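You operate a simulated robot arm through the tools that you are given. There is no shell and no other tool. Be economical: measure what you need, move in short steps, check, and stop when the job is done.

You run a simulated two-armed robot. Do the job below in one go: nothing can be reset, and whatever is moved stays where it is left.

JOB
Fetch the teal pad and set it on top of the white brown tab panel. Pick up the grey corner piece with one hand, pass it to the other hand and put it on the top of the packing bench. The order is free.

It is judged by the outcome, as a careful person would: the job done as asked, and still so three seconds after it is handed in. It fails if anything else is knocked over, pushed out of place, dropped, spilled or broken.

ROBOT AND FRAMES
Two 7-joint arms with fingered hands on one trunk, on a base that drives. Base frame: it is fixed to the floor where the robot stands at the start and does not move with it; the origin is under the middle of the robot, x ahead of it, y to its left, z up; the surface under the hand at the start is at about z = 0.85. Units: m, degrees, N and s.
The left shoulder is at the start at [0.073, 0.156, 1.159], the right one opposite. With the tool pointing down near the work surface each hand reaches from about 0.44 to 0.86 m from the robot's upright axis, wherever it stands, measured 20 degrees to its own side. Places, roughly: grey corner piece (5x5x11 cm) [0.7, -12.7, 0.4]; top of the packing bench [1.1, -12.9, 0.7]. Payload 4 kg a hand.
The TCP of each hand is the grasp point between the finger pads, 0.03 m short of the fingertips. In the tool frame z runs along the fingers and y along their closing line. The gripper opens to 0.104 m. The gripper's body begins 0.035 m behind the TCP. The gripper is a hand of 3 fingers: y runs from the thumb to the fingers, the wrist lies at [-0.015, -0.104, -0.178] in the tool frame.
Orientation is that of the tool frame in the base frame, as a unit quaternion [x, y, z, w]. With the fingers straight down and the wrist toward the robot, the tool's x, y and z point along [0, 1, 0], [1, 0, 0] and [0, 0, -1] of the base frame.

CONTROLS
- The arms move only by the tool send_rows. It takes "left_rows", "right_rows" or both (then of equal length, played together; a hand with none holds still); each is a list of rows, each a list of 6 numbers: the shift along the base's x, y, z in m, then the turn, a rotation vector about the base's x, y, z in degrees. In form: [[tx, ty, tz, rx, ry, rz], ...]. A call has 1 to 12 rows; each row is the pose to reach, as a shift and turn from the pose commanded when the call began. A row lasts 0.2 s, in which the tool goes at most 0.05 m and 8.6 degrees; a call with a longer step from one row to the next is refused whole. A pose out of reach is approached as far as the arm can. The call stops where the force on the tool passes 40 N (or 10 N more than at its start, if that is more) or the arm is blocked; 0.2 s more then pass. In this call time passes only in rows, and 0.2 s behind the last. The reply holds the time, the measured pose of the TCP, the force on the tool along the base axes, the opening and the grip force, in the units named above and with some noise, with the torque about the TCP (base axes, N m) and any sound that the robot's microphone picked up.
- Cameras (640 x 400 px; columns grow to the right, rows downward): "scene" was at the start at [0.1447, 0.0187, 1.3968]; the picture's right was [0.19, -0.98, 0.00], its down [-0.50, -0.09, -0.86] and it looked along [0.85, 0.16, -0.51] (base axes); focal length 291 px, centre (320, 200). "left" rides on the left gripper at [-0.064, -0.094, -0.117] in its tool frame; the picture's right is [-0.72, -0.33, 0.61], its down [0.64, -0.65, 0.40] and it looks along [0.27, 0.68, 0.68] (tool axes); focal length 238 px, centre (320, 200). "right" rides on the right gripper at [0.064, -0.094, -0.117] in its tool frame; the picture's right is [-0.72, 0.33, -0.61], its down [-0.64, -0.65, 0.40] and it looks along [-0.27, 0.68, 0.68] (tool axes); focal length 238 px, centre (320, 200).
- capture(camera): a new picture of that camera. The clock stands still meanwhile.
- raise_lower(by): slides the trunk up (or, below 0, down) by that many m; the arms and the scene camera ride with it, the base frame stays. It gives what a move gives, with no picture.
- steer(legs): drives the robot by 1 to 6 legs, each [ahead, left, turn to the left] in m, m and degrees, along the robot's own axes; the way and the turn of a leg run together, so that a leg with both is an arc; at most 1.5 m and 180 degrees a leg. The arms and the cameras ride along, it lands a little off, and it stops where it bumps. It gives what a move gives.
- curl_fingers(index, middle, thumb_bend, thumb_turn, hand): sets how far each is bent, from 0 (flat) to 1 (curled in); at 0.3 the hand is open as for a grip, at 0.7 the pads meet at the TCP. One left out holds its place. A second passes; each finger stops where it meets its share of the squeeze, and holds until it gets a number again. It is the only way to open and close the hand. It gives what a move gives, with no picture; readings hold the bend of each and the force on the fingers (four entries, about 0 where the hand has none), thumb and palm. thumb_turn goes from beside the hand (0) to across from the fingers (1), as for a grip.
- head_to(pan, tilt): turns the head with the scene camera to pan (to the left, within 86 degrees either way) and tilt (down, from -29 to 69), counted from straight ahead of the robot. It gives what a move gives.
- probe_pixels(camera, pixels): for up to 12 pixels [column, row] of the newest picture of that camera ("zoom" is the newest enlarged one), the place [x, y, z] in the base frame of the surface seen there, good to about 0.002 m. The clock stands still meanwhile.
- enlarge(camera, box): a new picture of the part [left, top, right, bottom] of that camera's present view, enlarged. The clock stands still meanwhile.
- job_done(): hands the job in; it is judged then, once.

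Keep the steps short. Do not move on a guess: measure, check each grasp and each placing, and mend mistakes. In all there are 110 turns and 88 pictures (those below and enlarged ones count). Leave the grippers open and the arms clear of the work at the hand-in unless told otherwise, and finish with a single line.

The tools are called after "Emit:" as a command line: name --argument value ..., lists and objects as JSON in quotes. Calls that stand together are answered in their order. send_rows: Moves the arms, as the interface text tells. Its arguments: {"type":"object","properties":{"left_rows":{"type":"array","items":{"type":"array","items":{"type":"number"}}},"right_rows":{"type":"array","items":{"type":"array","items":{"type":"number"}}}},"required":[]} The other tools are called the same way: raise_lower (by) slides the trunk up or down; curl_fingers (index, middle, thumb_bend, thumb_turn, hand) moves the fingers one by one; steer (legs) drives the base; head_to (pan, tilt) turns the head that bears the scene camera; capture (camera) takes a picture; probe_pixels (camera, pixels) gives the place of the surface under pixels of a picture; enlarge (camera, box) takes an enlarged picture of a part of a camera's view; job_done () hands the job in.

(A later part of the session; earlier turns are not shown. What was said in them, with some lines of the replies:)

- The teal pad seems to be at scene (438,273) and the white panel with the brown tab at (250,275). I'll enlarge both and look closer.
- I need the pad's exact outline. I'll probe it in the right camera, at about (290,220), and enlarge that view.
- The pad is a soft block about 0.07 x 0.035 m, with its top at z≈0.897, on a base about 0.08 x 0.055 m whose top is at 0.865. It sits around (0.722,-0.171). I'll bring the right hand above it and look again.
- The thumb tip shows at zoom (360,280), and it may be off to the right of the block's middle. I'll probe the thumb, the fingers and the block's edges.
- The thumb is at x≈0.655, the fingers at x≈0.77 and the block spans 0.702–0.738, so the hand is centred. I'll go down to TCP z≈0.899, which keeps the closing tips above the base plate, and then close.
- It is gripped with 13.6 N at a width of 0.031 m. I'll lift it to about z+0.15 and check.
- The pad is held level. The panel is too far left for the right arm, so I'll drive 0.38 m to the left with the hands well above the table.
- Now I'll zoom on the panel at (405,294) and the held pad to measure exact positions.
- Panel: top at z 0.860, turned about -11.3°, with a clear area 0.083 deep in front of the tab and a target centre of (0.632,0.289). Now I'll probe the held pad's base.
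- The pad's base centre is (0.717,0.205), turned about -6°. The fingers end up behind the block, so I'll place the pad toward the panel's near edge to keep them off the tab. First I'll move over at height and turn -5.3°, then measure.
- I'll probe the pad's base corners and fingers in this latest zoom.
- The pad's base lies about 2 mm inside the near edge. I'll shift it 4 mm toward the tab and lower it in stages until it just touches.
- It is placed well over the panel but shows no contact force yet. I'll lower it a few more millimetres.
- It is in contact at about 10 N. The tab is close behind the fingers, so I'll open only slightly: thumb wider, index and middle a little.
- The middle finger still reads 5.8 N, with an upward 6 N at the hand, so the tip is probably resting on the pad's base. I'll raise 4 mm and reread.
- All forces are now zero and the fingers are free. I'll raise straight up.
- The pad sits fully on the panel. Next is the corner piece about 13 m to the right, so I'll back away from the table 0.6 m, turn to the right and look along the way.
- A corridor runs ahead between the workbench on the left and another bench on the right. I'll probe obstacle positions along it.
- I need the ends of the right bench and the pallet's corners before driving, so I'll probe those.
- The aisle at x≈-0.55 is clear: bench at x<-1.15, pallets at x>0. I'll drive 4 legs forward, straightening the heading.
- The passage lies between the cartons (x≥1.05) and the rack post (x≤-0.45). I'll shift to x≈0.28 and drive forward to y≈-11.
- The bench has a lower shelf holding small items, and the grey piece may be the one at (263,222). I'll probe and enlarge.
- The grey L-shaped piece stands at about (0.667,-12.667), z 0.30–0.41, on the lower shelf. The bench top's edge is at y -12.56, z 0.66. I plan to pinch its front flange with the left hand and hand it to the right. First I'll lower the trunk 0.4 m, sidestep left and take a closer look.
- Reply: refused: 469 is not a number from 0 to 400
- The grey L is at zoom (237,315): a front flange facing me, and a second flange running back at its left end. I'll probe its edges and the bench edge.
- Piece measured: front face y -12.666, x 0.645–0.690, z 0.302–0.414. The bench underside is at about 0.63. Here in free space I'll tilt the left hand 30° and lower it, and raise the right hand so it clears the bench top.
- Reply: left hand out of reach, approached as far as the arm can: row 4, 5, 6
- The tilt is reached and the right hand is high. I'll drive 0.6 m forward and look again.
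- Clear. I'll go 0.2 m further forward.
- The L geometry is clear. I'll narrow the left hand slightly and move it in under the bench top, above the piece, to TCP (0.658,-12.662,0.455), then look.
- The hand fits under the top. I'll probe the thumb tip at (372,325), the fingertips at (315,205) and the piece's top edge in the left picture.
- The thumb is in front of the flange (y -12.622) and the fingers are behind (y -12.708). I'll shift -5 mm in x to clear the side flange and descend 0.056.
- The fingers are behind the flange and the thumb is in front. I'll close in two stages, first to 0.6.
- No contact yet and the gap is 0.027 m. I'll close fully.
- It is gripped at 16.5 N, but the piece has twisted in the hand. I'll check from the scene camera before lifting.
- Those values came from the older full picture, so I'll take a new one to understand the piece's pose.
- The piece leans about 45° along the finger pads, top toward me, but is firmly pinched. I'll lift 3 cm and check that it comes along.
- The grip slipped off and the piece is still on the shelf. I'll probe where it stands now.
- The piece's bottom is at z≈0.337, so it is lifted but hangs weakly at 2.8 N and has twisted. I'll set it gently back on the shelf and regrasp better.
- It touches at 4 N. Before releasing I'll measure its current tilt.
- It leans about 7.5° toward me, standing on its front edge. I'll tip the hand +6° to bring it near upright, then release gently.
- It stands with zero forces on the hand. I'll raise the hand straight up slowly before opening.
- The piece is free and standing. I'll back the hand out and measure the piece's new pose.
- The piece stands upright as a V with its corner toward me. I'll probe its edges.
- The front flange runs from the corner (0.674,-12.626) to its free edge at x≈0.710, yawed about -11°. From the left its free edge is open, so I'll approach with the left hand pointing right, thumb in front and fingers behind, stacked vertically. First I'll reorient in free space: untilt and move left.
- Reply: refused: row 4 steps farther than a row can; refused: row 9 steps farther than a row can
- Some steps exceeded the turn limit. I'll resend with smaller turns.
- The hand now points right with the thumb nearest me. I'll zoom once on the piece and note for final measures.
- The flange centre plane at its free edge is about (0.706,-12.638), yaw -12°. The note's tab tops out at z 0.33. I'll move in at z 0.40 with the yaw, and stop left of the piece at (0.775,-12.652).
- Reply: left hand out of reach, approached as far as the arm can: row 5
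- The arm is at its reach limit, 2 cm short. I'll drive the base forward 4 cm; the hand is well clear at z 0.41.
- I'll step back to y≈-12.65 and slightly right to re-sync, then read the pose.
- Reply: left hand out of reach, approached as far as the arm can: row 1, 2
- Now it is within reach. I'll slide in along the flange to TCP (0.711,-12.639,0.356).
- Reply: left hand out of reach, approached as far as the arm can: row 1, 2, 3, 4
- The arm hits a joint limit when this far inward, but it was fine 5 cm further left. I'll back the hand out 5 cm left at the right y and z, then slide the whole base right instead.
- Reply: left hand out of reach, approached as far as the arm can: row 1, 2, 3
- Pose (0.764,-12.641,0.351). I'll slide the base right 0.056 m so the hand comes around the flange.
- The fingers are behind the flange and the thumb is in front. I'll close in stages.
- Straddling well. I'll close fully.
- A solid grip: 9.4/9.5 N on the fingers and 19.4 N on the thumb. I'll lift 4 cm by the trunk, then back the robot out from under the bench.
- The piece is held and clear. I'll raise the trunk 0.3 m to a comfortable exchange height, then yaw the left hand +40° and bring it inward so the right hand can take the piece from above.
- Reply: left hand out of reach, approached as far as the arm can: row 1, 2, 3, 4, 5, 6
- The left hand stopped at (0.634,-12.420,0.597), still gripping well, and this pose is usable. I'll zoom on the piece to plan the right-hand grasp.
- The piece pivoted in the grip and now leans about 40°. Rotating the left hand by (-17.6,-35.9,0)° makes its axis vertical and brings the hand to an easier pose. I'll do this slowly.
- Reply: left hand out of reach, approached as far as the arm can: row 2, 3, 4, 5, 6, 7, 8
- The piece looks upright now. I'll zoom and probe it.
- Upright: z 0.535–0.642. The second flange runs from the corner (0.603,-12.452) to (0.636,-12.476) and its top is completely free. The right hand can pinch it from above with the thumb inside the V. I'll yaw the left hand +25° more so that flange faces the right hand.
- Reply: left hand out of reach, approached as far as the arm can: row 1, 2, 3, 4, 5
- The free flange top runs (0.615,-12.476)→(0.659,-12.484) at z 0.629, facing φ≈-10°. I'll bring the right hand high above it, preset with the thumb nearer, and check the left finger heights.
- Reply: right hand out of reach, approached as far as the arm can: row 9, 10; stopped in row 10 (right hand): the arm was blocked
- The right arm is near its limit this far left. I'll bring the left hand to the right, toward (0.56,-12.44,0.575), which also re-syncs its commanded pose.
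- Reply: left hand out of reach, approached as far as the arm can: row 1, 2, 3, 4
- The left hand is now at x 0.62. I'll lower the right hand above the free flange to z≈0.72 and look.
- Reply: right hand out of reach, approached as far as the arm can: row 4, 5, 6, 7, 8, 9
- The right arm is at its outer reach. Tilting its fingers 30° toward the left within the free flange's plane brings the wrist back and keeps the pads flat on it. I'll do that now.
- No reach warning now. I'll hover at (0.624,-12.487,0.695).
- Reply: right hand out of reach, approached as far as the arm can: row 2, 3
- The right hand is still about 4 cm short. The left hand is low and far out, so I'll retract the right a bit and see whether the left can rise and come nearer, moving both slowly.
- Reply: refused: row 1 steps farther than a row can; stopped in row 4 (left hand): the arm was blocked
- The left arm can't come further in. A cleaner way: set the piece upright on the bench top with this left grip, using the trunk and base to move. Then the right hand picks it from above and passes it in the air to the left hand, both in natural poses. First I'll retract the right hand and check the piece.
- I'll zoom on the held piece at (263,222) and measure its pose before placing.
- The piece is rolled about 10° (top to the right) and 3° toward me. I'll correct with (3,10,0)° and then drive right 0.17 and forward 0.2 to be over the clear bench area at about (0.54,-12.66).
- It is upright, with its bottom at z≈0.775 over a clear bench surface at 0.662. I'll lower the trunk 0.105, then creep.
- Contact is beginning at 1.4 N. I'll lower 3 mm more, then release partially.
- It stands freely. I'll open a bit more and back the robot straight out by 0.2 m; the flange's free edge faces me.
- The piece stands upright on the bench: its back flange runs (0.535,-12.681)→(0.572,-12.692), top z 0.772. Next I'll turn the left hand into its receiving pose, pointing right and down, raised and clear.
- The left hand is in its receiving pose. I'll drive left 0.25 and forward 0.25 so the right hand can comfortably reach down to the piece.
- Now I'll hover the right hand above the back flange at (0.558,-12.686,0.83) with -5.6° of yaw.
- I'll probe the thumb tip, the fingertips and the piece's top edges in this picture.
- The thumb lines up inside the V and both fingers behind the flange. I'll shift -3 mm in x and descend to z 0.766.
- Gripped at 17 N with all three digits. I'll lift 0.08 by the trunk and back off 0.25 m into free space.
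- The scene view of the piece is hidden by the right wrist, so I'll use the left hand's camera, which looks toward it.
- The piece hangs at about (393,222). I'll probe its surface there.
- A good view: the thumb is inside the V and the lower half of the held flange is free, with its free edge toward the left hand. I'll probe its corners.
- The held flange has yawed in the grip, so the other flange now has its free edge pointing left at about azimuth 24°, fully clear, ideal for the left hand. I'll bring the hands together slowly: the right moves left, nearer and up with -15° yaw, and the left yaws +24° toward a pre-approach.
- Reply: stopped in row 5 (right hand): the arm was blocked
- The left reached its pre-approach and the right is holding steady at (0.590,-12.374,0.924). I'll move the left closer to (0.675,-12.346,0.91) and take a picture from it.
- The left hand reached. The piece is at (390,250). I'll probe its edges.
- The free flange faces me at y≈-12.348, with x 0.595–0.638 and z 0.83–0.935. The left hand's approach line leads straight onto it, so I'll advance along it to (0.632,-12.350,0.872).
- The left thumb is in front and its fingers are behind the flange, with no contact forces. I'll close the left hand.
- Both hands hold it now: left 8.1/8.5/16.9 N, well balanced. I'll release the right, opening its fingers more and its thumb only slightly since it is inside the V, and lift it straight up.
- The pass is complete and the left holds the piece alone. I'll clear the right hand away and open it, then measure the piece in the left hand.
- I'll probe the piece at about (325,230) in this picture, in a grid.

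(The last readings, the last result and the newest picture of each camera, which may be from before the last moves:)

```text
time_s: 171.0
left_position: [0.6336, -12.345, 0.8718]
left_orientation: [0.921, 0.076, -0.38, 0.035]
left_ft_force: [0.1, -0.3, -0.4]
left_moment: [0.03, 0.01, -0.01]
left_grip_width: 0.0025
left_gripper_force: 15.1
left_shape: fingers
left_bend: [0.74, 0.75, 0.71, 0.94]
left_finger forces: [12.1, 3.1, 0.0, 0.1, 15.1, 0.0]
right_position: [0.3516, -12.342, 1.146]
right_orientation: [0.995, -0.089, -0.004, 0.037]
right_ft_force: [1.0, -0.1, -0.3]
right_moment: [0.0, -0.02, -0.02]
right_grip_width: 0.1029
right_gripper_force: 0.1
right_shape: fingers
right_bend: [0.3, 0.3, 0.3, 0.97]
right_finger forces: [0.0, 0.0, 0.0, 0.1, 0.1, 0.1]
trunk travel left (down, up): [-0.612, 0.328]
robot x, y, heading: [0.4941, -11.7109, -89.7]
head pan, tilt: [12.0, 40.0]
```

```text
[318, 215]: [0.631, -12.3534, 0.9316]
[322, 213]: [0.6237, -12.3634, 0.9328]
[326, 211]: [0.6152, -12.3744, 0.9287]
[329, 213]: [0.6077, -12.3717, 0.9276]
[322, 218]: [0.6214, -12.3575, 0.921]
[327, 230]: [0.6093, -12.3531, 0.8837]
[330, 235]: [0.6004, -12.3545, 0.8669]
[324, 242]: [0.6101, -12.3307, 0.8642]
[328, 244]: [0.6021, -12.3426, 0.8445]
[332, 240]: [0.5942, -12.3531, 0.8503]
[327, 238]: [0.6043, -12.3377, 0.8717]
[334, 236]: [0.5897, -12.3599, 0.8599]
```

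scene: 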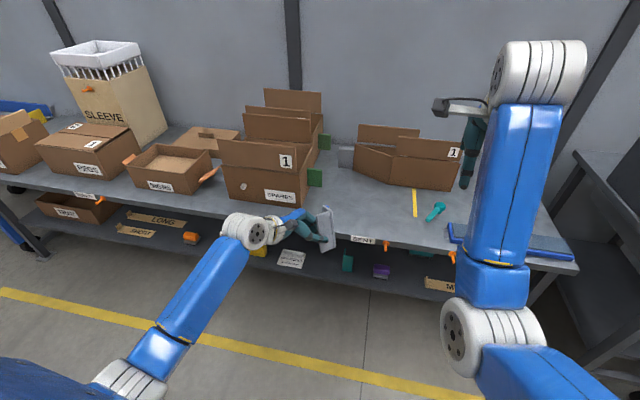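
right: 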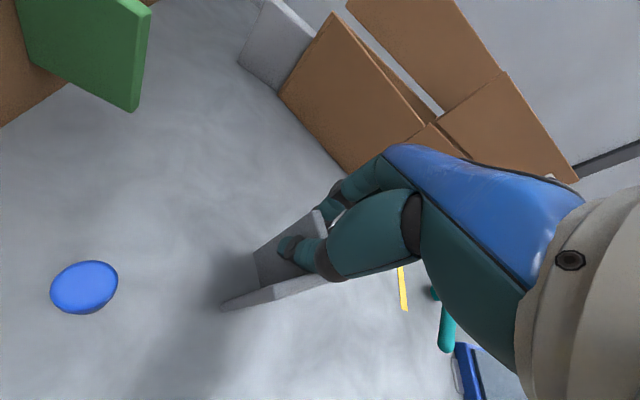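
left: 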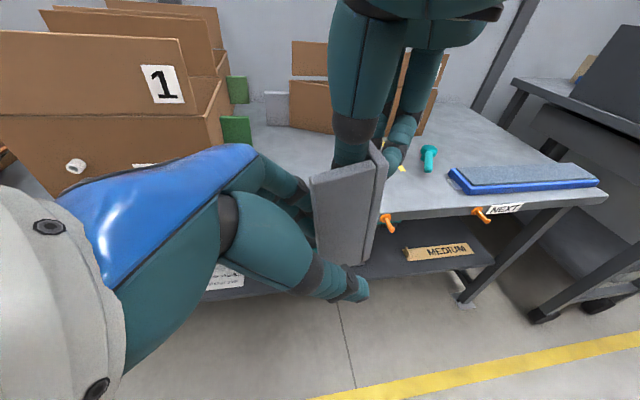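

The piece leans about 18°, so I'll rotate the left hand by (-15.4,-8.9,0)° to make it upright. Then I'll drive right 0.115 and forward 0.315, so it hovers over clear bench at about (0.49,-12.67).

Emit:
send_rows --left_rows '[[0, 0, 0, -3.9, -2.2, 0], [0, 0, 0, -7.7, -4.5, 0], [0, 0, 0, -11.6, -6.7, 0], [0, 0, 0, -15.4, -8.9, 0]]'

Emit:
steer --legs '[[0, -0.115, 0], [0.315, 0, 0]]'

Emit:
capture --camera "scene"

```text
time_s: 172.0
left_position: [0.6335, -12.3455, 0.8707]
left_orientation: [0.935, 0.021, -0.313, 0.165]
left_ft_force: [0.1, -0.3, -0.6]
left_moment: [0.04, 0.01, 0.01]
left_grip_width: 0.0025
left_gripper_force: 15.2
left_shape: fingers
left_bend: [0.74, 0.75, 0.71, 0.94]
left_finger forces: [12.2, 2.9, 0.1, 0.0, 15.1, 0.0]
right_position: [0.3514, -12.3417, 1.1447]
right_orientation: [0.995, -0.09, -0.004, 0.038]
right_ft_force: [0.0, -0.2, -0.5]
right_moment: [0.03, 0.02, -0.01]
right_grip_width: 0.1028
right_gripper_force: 0.0
right_shape: fingers
right_bend: [0.3, 0.3, 0.3, 0.97]
right_finger forces: [0.0, 0.1, 0.0, 0.1, 0.0, 0.0]
trunk travel left (down, up): [-0.612, 0.328]
robot x, y, heading: [0.4943, -11.7109, -89.6]
head pan, tilt: [12.0, 40.0]
```

```text
time_s: 174.9
left_position: [0.5309, -12.6572, 0.8708]
left_orientation: [0.935, 0.025, -0.313, 0.164]
left_ft_force: [-0.3, -0.9, 0.3]
left_moment: [-0.02, 0.0, 0.02]
left_grip_width: 0.0026
left_gripper_force: 15.2
left_shape: fingers
left_bend: [0.74, 0.75, 0.71, 0.94]
left_finger forces: [12.2, 2.8, 0.1, 0.0, 15.2, 0.0]
right_position: [0.2458, -12.6563, 1.1452]
right_orientation: [0.996, -0.084, -0.004, 0.039]
right_ft_force: [-0.6, -0.5, 1.0]
right_moment: [0.01, -0.04, 0.01]
right_grip_width: 0.1029
right_gripper_force: 0.0
right_shape: fingers
right_bend: [0.3, 0.3, 0.3, 0.97]
right_finger forces: [0.0, 0.0, 0.0, 0.0, 0.0, 0.1]
trunk travel left (down, up): [-0.612, 0.328]
robot x, y, heading: [0.3867, -12.0232, -89.0]
head pan, tilt: [12.0, 40.0]
```

```text
1 pictures are left
```

scene: 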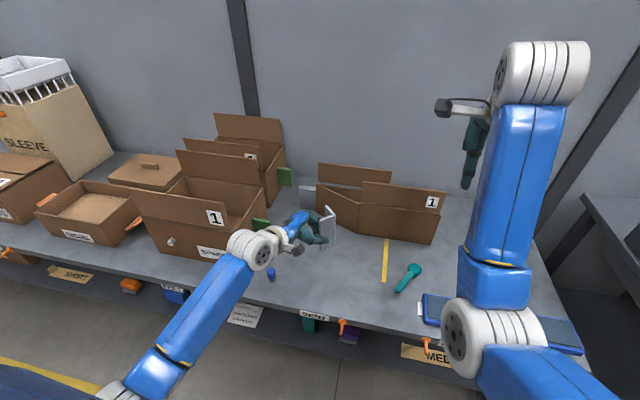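

I'll probe the piece at (326,228) for uprightness and bottom height.

Emit:
probe_pixels --camera "scene" --pixels '[[322, 216], [325, 215], [329, 213], [332, 218], [322, 225], [326, 230], [331, 230], [323, 242], [327, 245], [331, 243], [334, 240], [330, 207]]'

Emit:
probe_pixels --camera "scene" --pixels '[[320, 220], [321, 235], [328, 210], [326, 208], [334, 225], [335, 235], [327, 240], [331, 238], [325, 246], [329, 246], [345, 260], [330, 275]]'

```text
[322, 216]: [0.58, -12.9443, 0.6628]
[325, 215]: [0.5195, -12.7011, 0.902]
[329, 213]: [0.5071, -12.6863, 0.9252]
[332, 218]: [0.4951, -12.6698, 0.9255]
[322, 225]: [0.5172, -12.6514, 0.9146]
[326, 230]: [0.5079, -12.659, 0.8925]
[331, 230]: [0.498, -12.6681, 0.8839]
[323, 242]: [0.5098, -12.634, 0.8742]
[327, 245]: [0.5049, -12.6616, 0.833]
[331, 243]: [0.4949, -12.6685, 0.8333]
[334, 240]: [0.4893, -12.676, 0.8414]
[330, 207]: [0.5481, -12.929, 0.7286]
```

```text
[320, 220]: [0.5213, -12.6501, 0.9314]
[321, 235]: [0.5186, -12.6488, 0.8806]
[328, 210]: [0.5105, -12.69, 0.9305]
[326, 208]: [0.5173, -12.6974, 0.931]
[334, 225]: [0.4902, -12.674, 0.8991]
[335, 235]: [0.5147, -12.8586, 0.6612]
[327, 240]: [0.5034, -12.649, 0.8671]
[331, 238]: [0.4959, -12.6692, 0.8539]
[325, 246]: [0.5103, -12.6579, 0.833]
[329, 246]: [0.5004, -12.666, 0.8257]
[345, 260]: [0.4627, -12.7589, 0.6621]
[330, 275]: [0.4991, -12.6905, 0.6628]
```

It is upright: top 0.931, bottom ≈0.823, and the bench at 0.662 is clear below. I'll lower the trunk 0.153, then creep to contact.

Emit:
raise_lower --by -0.153

Emit:
raise_lower --by -0.004

Emit:
raise_lower --by -0.003

```text
time_s: 176.7
left_position: [0.5282, -12.6579, 0.7186]
left_orientation: [0.935, 0.025, -0.312, 0.166]
left_ft_force: [0.6, 0.2, 0.0]
left_moment: [0.03, 0.01, 0.01]
left_grip_width: 0.0025
left_gripper_force: 15.6
left_shape: fingers
left_bend: [0.74, 0.75, 0.71, 0.94]
left_finger forces: [12.1, 2.9, 0.1, 0.1, 15.1, 0.1]
right_position: [0.244, -12.6561, 0.9926]
right_orientation: [0.996, -0.086, -0.002, 0.039]
right_ft_force: [0.6, 0.8, 0.5]
right_moment: [0.0, 0.0, 0.01]
right_grip_width: 0.1027
right_gripper_force: 0.0
right_shape: fingers
right_bend: [0.3, 0.3, 0.3, 0.97]
right_finger forces: [0.1, 0.0, 0.0, 0.0, 0.0, 0.1]
trunk travel left (down, up): [-0.459, 0.481]
robot x, y, heading: [0.3895, -12.029, -89.1]
head pan, tilt: [12.0, 40.0]
```

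```text
time_s: 177.2
left_position: [0.5286, -12.6578, 0.7147]
left_orientation: [0.935, 0.026, -0.313, 0.164]
left_ft_force: [0.3, -0.7, -0.1]
left_moment: [0.04, -0.03, 0.0]
left_grip_width: 0.0023
left_gripper_force: 15.6
left_shape: fingers
left_bend: [0.74, 0.75, 0.71, 0.94]
left_finger forces: [12.3, 2.9, 0.0, 0.1, 15.3, 0.0]
right_position: [0.2449, -12.6566, 0.9884]
right_orientation: [0.996, -0.085, -0.002, 0.04]
right_ft_force: [0.8, -0.2, -0.7]
right_moment: [-0.01, -0.01, 0.02]
right_grip_width: 0.1031
right_gripper_force: 0.0
right_shape: fingers
right_bend: [0.3, 0.3, 0.3, 0.97]
right_finger forces: [0.0, 0.0, 0.0, 0.1, 0.0, 0.0]
trunk travel left (down, up): [-0.455, 0.485]
robot x, y, heading: [0.3895, -12.024, -89.2]
head pan, tilt: [12.0, 40.0]
```

```text
time_s: 177.7
left_position: [0.5297, -12.6574, 0.7109]
left_orientation: [0.935, 0.025, -0.312, 0.165]
left_ft_force: [0.0, 0.0, 0.8]
left_moment: [0.01, 0.02, -0.03]
left_grip_width: 0.0028
left_gripper_force: 14.9
left_shape: fingers
left_bend: [0.74, 0.75, 0.71, 0.94]
left_finger forces: [12.2, 3.0, 0.1, 0.0, 15.2, 0.0]
right_position: [0.2455, -12.6558, 0.9848]
right_orientation: [0.996, -0.086, -0.002, 0.04]
right_ft_force: [-1.0, -0.4, 0.4]
right_moment: [0.01, -0.01, -0.03]
right_grip_width: 0.1026
right_gripper_force: 0.0
right_shape: fingers
right_bend: [0.3, 0.3, 0.3, 0.97]
right_finger forces: [0.0, 0.0, 0.0, 0.0, 0.0, 0.0]
trunk travel left (down, up): [-0.452, 0.488]
robot x, y, heading: [0.3863, -12.0309, -89.1]
head pan, tilt: [12.0, 40.0]
```

No clear contact yet. I'll continue creeping 3 mm at a time.

Emit:
raise_lower --by -0.003

Emit:
raise_lower --by -0.002

```text
time_s: 178.2
left_position: [0.5286, -12.6582, 0.7097]
left_orientation: [0.935, 0.024, -0.313, 0.166]
left_ft_force: [0.2, 0.7, 7.3]
left_moment: [-0.03, 0.06, -0.02]
left_grip_width: 0.0025
left_gripper_force: 15.2
left_shape: fingers
left_bend: [0.74, 0.75, 0.71, 0.94]
left_finger forces: [11.6, 3.7, 0.0, 0.0, 15.7, 0.0]
right_position: [0.2459, -12.6553, 0.9846]
right_orientation: [0.996, -0.085, -0.002, 0.04]
right_ft_force: [0.2, 0.5, -0.1]
right_moment: [-0.03, -0.03, -0.03]
right_grip_width: 0.1029
right_gripper_force: 0.0
right_shape: fingers
right_bend: [0.3, 0.3, 0.3, 0.97]
right_finger forces: [0.1, 0.0, 0.1, 0.0, 0.1, 0.1]
trunk travel left (down, up): [-0.449, 0.491]
robot x, y, heading: [0.3845, -12.0234, -89.0]
head pan, tilt: [12.0, 40.0]
```

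```text
time_s: 178.8
left_position: [0.5297, -12.6559, 0.7094]
left_orientation: [0.935, 0.024, -0.313, 0.167]
left_ft_force: [1.5, 0.5, 11.8]
left_moment: [-0.1, 0.2, -0.04]
left_grip_width: 0.0026
left_gripper_force: 15.9
left_shape: fingers
left_bend: [0.74, 0.75, 0.72, 0.93]
left_finger forces: [11.8, 4.8, 0.0, 0.1, 16.1, 0.0]
right_position: [0.2463, -12.6551, 0.9827]
right_orientation: [0.996, -0.085, -0.003, 0.04]
right_ft_force: [-0.3, 0.4, 0.0]
right_moment: [0.01, 0.0, 0.0]
right_grip_width: 0.103
right_gripper_force: 0.0
right_shape: fingers
right_bend: [0.3, 0.3, 0.3, 0.97]
right_finger forces: [0.1, 0.1, 0.0, 0.1, 0.0, 0.1]
trunk travel left (down, up): [-0.447, 0.493]
robot x, y, heading: [0.3905, -12.0259, -88.8]
head pan, tilt: [12.0, 40.0]
```

It is seated firmly at about 12 N. I'll release gently in two stages.

Emit:
curl_fingers --hand "left" --index 0.67 --middle 0.67 --thumb_bend 0.64

Emit:
curl_fingers --hand "left" --index 0.56 --middle 0.56 --thumb_bend 0.5

Emit:
probe_pixels --camera "scene" --pixels '[[271, 270]]'

```text
time_s: 179.8
left_position: [0.5298, -12.6579, 0.7074]
left_orientation: [0.935, 0.026, -0.312, 0.165]
left_ft_force: [0.6, -0.6, -0.6]
left_moment: [-0.04, -0.02, -0.02]
left_grip_width: 0.0123
left_gripper_force: 0.0
left_shape: fingers
left_bend: [0.67, 0.67, 0.64, 0.97]
left_finger forces: [0.1, 0.1, 0.0, 0.0, 0.1, 0.1]
right_position: [0.2453, -12.6556, 0.9801]
right_orientation: [0.996, -0.085, -0.002, 0.04]
right_ft_force: [-0.2, 0.3, 0.0]
right_moment: [0.0, -0.02, 0.02]
right_grip_width: 0.1028
right_gripper_force: 0.0
right_shape: fingers
right_bend: [0.3, 0.3, 0.3, 0.97]
right_finger forces: [0.0, 0.0, 0.0, 0.1, 0.1, 0.1]
trunk travel left (down, up): [-0.447, 0.493]
robot x, y, heading: [0.3874, -12.0246, -89.3]
head pan, tilt: [12.0, 40.0]
```

```text
time_s: 180.8
left_position: [0.5291, -12.6558, 0.7076]
left_orientation: [0.935, 0.025, -0.312, 0.164]
left_ft_force: [-0.4, -0.7, 0.3]
left_moment: [-0.01, -0.02, -0.03]
left_grip_width: 0.0438
left_gripper_force: 0.0
left_shape: fingers
left_bend: [0.56, 0.56, 0.5, 0.97]
left_finger forces: [0.0, 0.0, 0.1, 0.0, 0.1, 0.1]
right_position: [0.2448, -12.6556, 0.9803]
right_orientation: [0.996, -0.085, -0.002, 0.04]
right_ft_force: [0.1, 0.0, -0.3]
right_moment: [-0.01, -0.02, -0.03]
right_grip_width: 0.1026
right_gripper_force: 0.0
right_shape: fingers
right_bend: [0.3, 0.3, 0.3, 0.97]
right_finger forces: [0.0, 0.0, 0.0, 0.0, 0.0, 0.0]
trunk travel left (down, up): [-0.447, 0.493]
robot x, y, heading: [0.3855, -12.0257, -89.0]
head pan, tilt: [12.0, 40.0]
```

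```text
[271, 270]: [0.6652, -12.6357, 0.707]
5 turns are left
```

The forces are zero and the piece stands free. I'll withdraw the left hand along its own axis (up and left), back the robot off, open the hand and take the last picture.

Emit:
send_rows --left_rows '[[0.012, 0.007, 0.015, 0, 0, 0], [0.025, 0.014, 0.033, 0, 0, 0], [0.045, 0.026, 0.06, 0, 0, 0], [0.065, 0.038, 0.09, 0, 0, 0], [0.09, 0.052, 0.12, 0, 0, 0], [0.105, 0.06, 0.15, 0, 0, 0]]'

Emit:
steer --legs '[[-0.35, 0, 0]]'

Emit:
curl_fingers --hand "left" --index 0.3 --middle 0.3 --thumb_bend 0.3

Emit:
capture --camera "scene"

```text
time_s: 182.2
left_position: [0.6367, -12.597, 0.8533]
left_orientation: [0.935, 0.025, -0.312, 0.164]
left_ft_force: [0.9, -1.1, -0.2]
left_moment: [0.01, -0.01, 0.04]
left_grip_width: 0.0437
left_gripper_force: 0.1
left_shape: fingers
left_bend: [0.56, 0.56, 0.5, 0.97]
left_finger forces: [0.0, 0.1, 0.0, 0.1, 0.0, 0.0]
right_position: [0.2456, -12.6553, 0.9805]
right_orientation: [0.996, -0.085, -0.004, 0.039]
right_ft_force: [0.0, -0.8, -0.4]
right_moment: [0.0, -0.02, 0.01]
right_grip_width: 0.1027
right_gripper_force: 0.1
right_shape: fingers
right_bend: [0.3, 0.3, 0.3, 0.97]
right_finger forces: [0.1, 0.1, 0.0, 0.1, 0.1, 0.0]
trunk travel left (down, up): [-0.447, 0.493]
robot x, y, heading: [0.3869, -12.0255, -89.1]
head pan, tilt: [12.0, 40.0]
```

```text
time_s: 184.4
left_position: [0.6331, -12.25, 0.8535]
left_orientation: [0.935, 0.029, -0.312, 0.167]
left_ft_force: [-0.8, 0.2, -0.7]
left_moment: [-0.01, 0.01, 0.04]
left_grip_width: 0.0435
left_gripper_force: 0.2
left_shape: fingers
left_bend: [0.56, 0.56, 0.5, 0.97]
left_finger forces: [0.0, 0.1, 0.1, 0.1, 0.1, 0.0]
right_position: [0.2449, -12.3115, 0.9804]
right_orientation: [0.996, -0.081, -0.002, 0.04]
right_ft_force: [0.6, 0.3, 0.6]
right_moment: [-0.03, -0.03, 0.01]
right_grip_width: 0.103
right_gripper_force: 0.0
right_shape: fingers
right_bend: [0.3, 0.3, 0.3, 0.97]
right_finger forces: [0.0, 0.1, 0.0, 0.1, 0.1, 0.0]
trunk travel left (down, up): [-0.447, 0.493]
robot x, y, heading: [0.38, -11.6762, -88.6]
head pan, tilt: [12.0, 40.0]
```

```text
time_s: 185.4
left_position: [0.6333, -12.2475, 0.8533]
left_orientation: [0.935, 0.029, -0.312, 0.167]
left_ft_force: [0.7, 0.2, 0.1]
left_moment: [-0.03, -0.04, -0.02]
left_grip_width: 0.1028
left_gripper_force: 0.1
left_shape: fingers
left_bend: [0.3, 0.3, 0.3, 0.97]
left_finger forces: [0.0, 0.1, 0.0, 0.0, 0.1, 0.0]
right_position: [0.2446, -12.3104, 0.9807]
right_orientation: [0.996, -0.08, -0.003, 0.04]
right_ft_force: [0.3, 0.1, -0.1]
right_moment: [0.01, 0.01, 0.0]
right_grip_width: 0.1027
right_gripper_force: 0.1
right_shape: fingers
right_bend: [0.3, 0.3, 0.3, 0.97]
right_finger forces: [0.0, 0.1, 0.0, 0.0, 0.0, 0.0]
trunk travel left (down, up): [-0.447, 0.493]
robot x, y, heading: [0.3795, -11.6744, -88.7]
head pan, tilt: [12.0, 40.0]
```

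```text
0 pictures are left
4 turns are left
```

scene: 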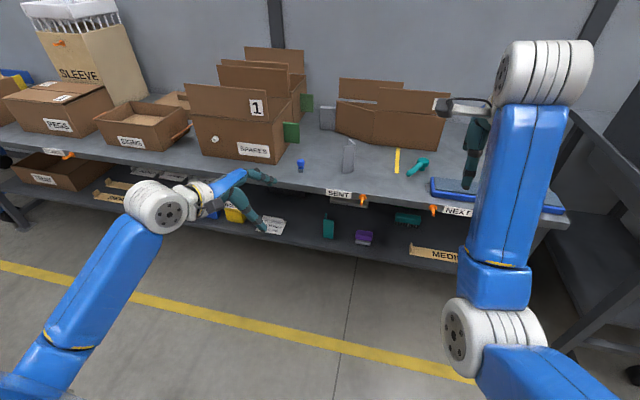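

The grey piece stands upright on the bench top at (348,156), and the stamp at (300,165) and the other items are undisturbed. Both hands are open and clear, so I'll hand in.

Emit:
job_done

```text
The job is handed in.
```

The teal pad is on the white brown-tab panel, and the grey corner piece, passed in the air from the right hand to the left after a first left-hand pick and a brief set-down on the bench, stands upright on the packing bench top.
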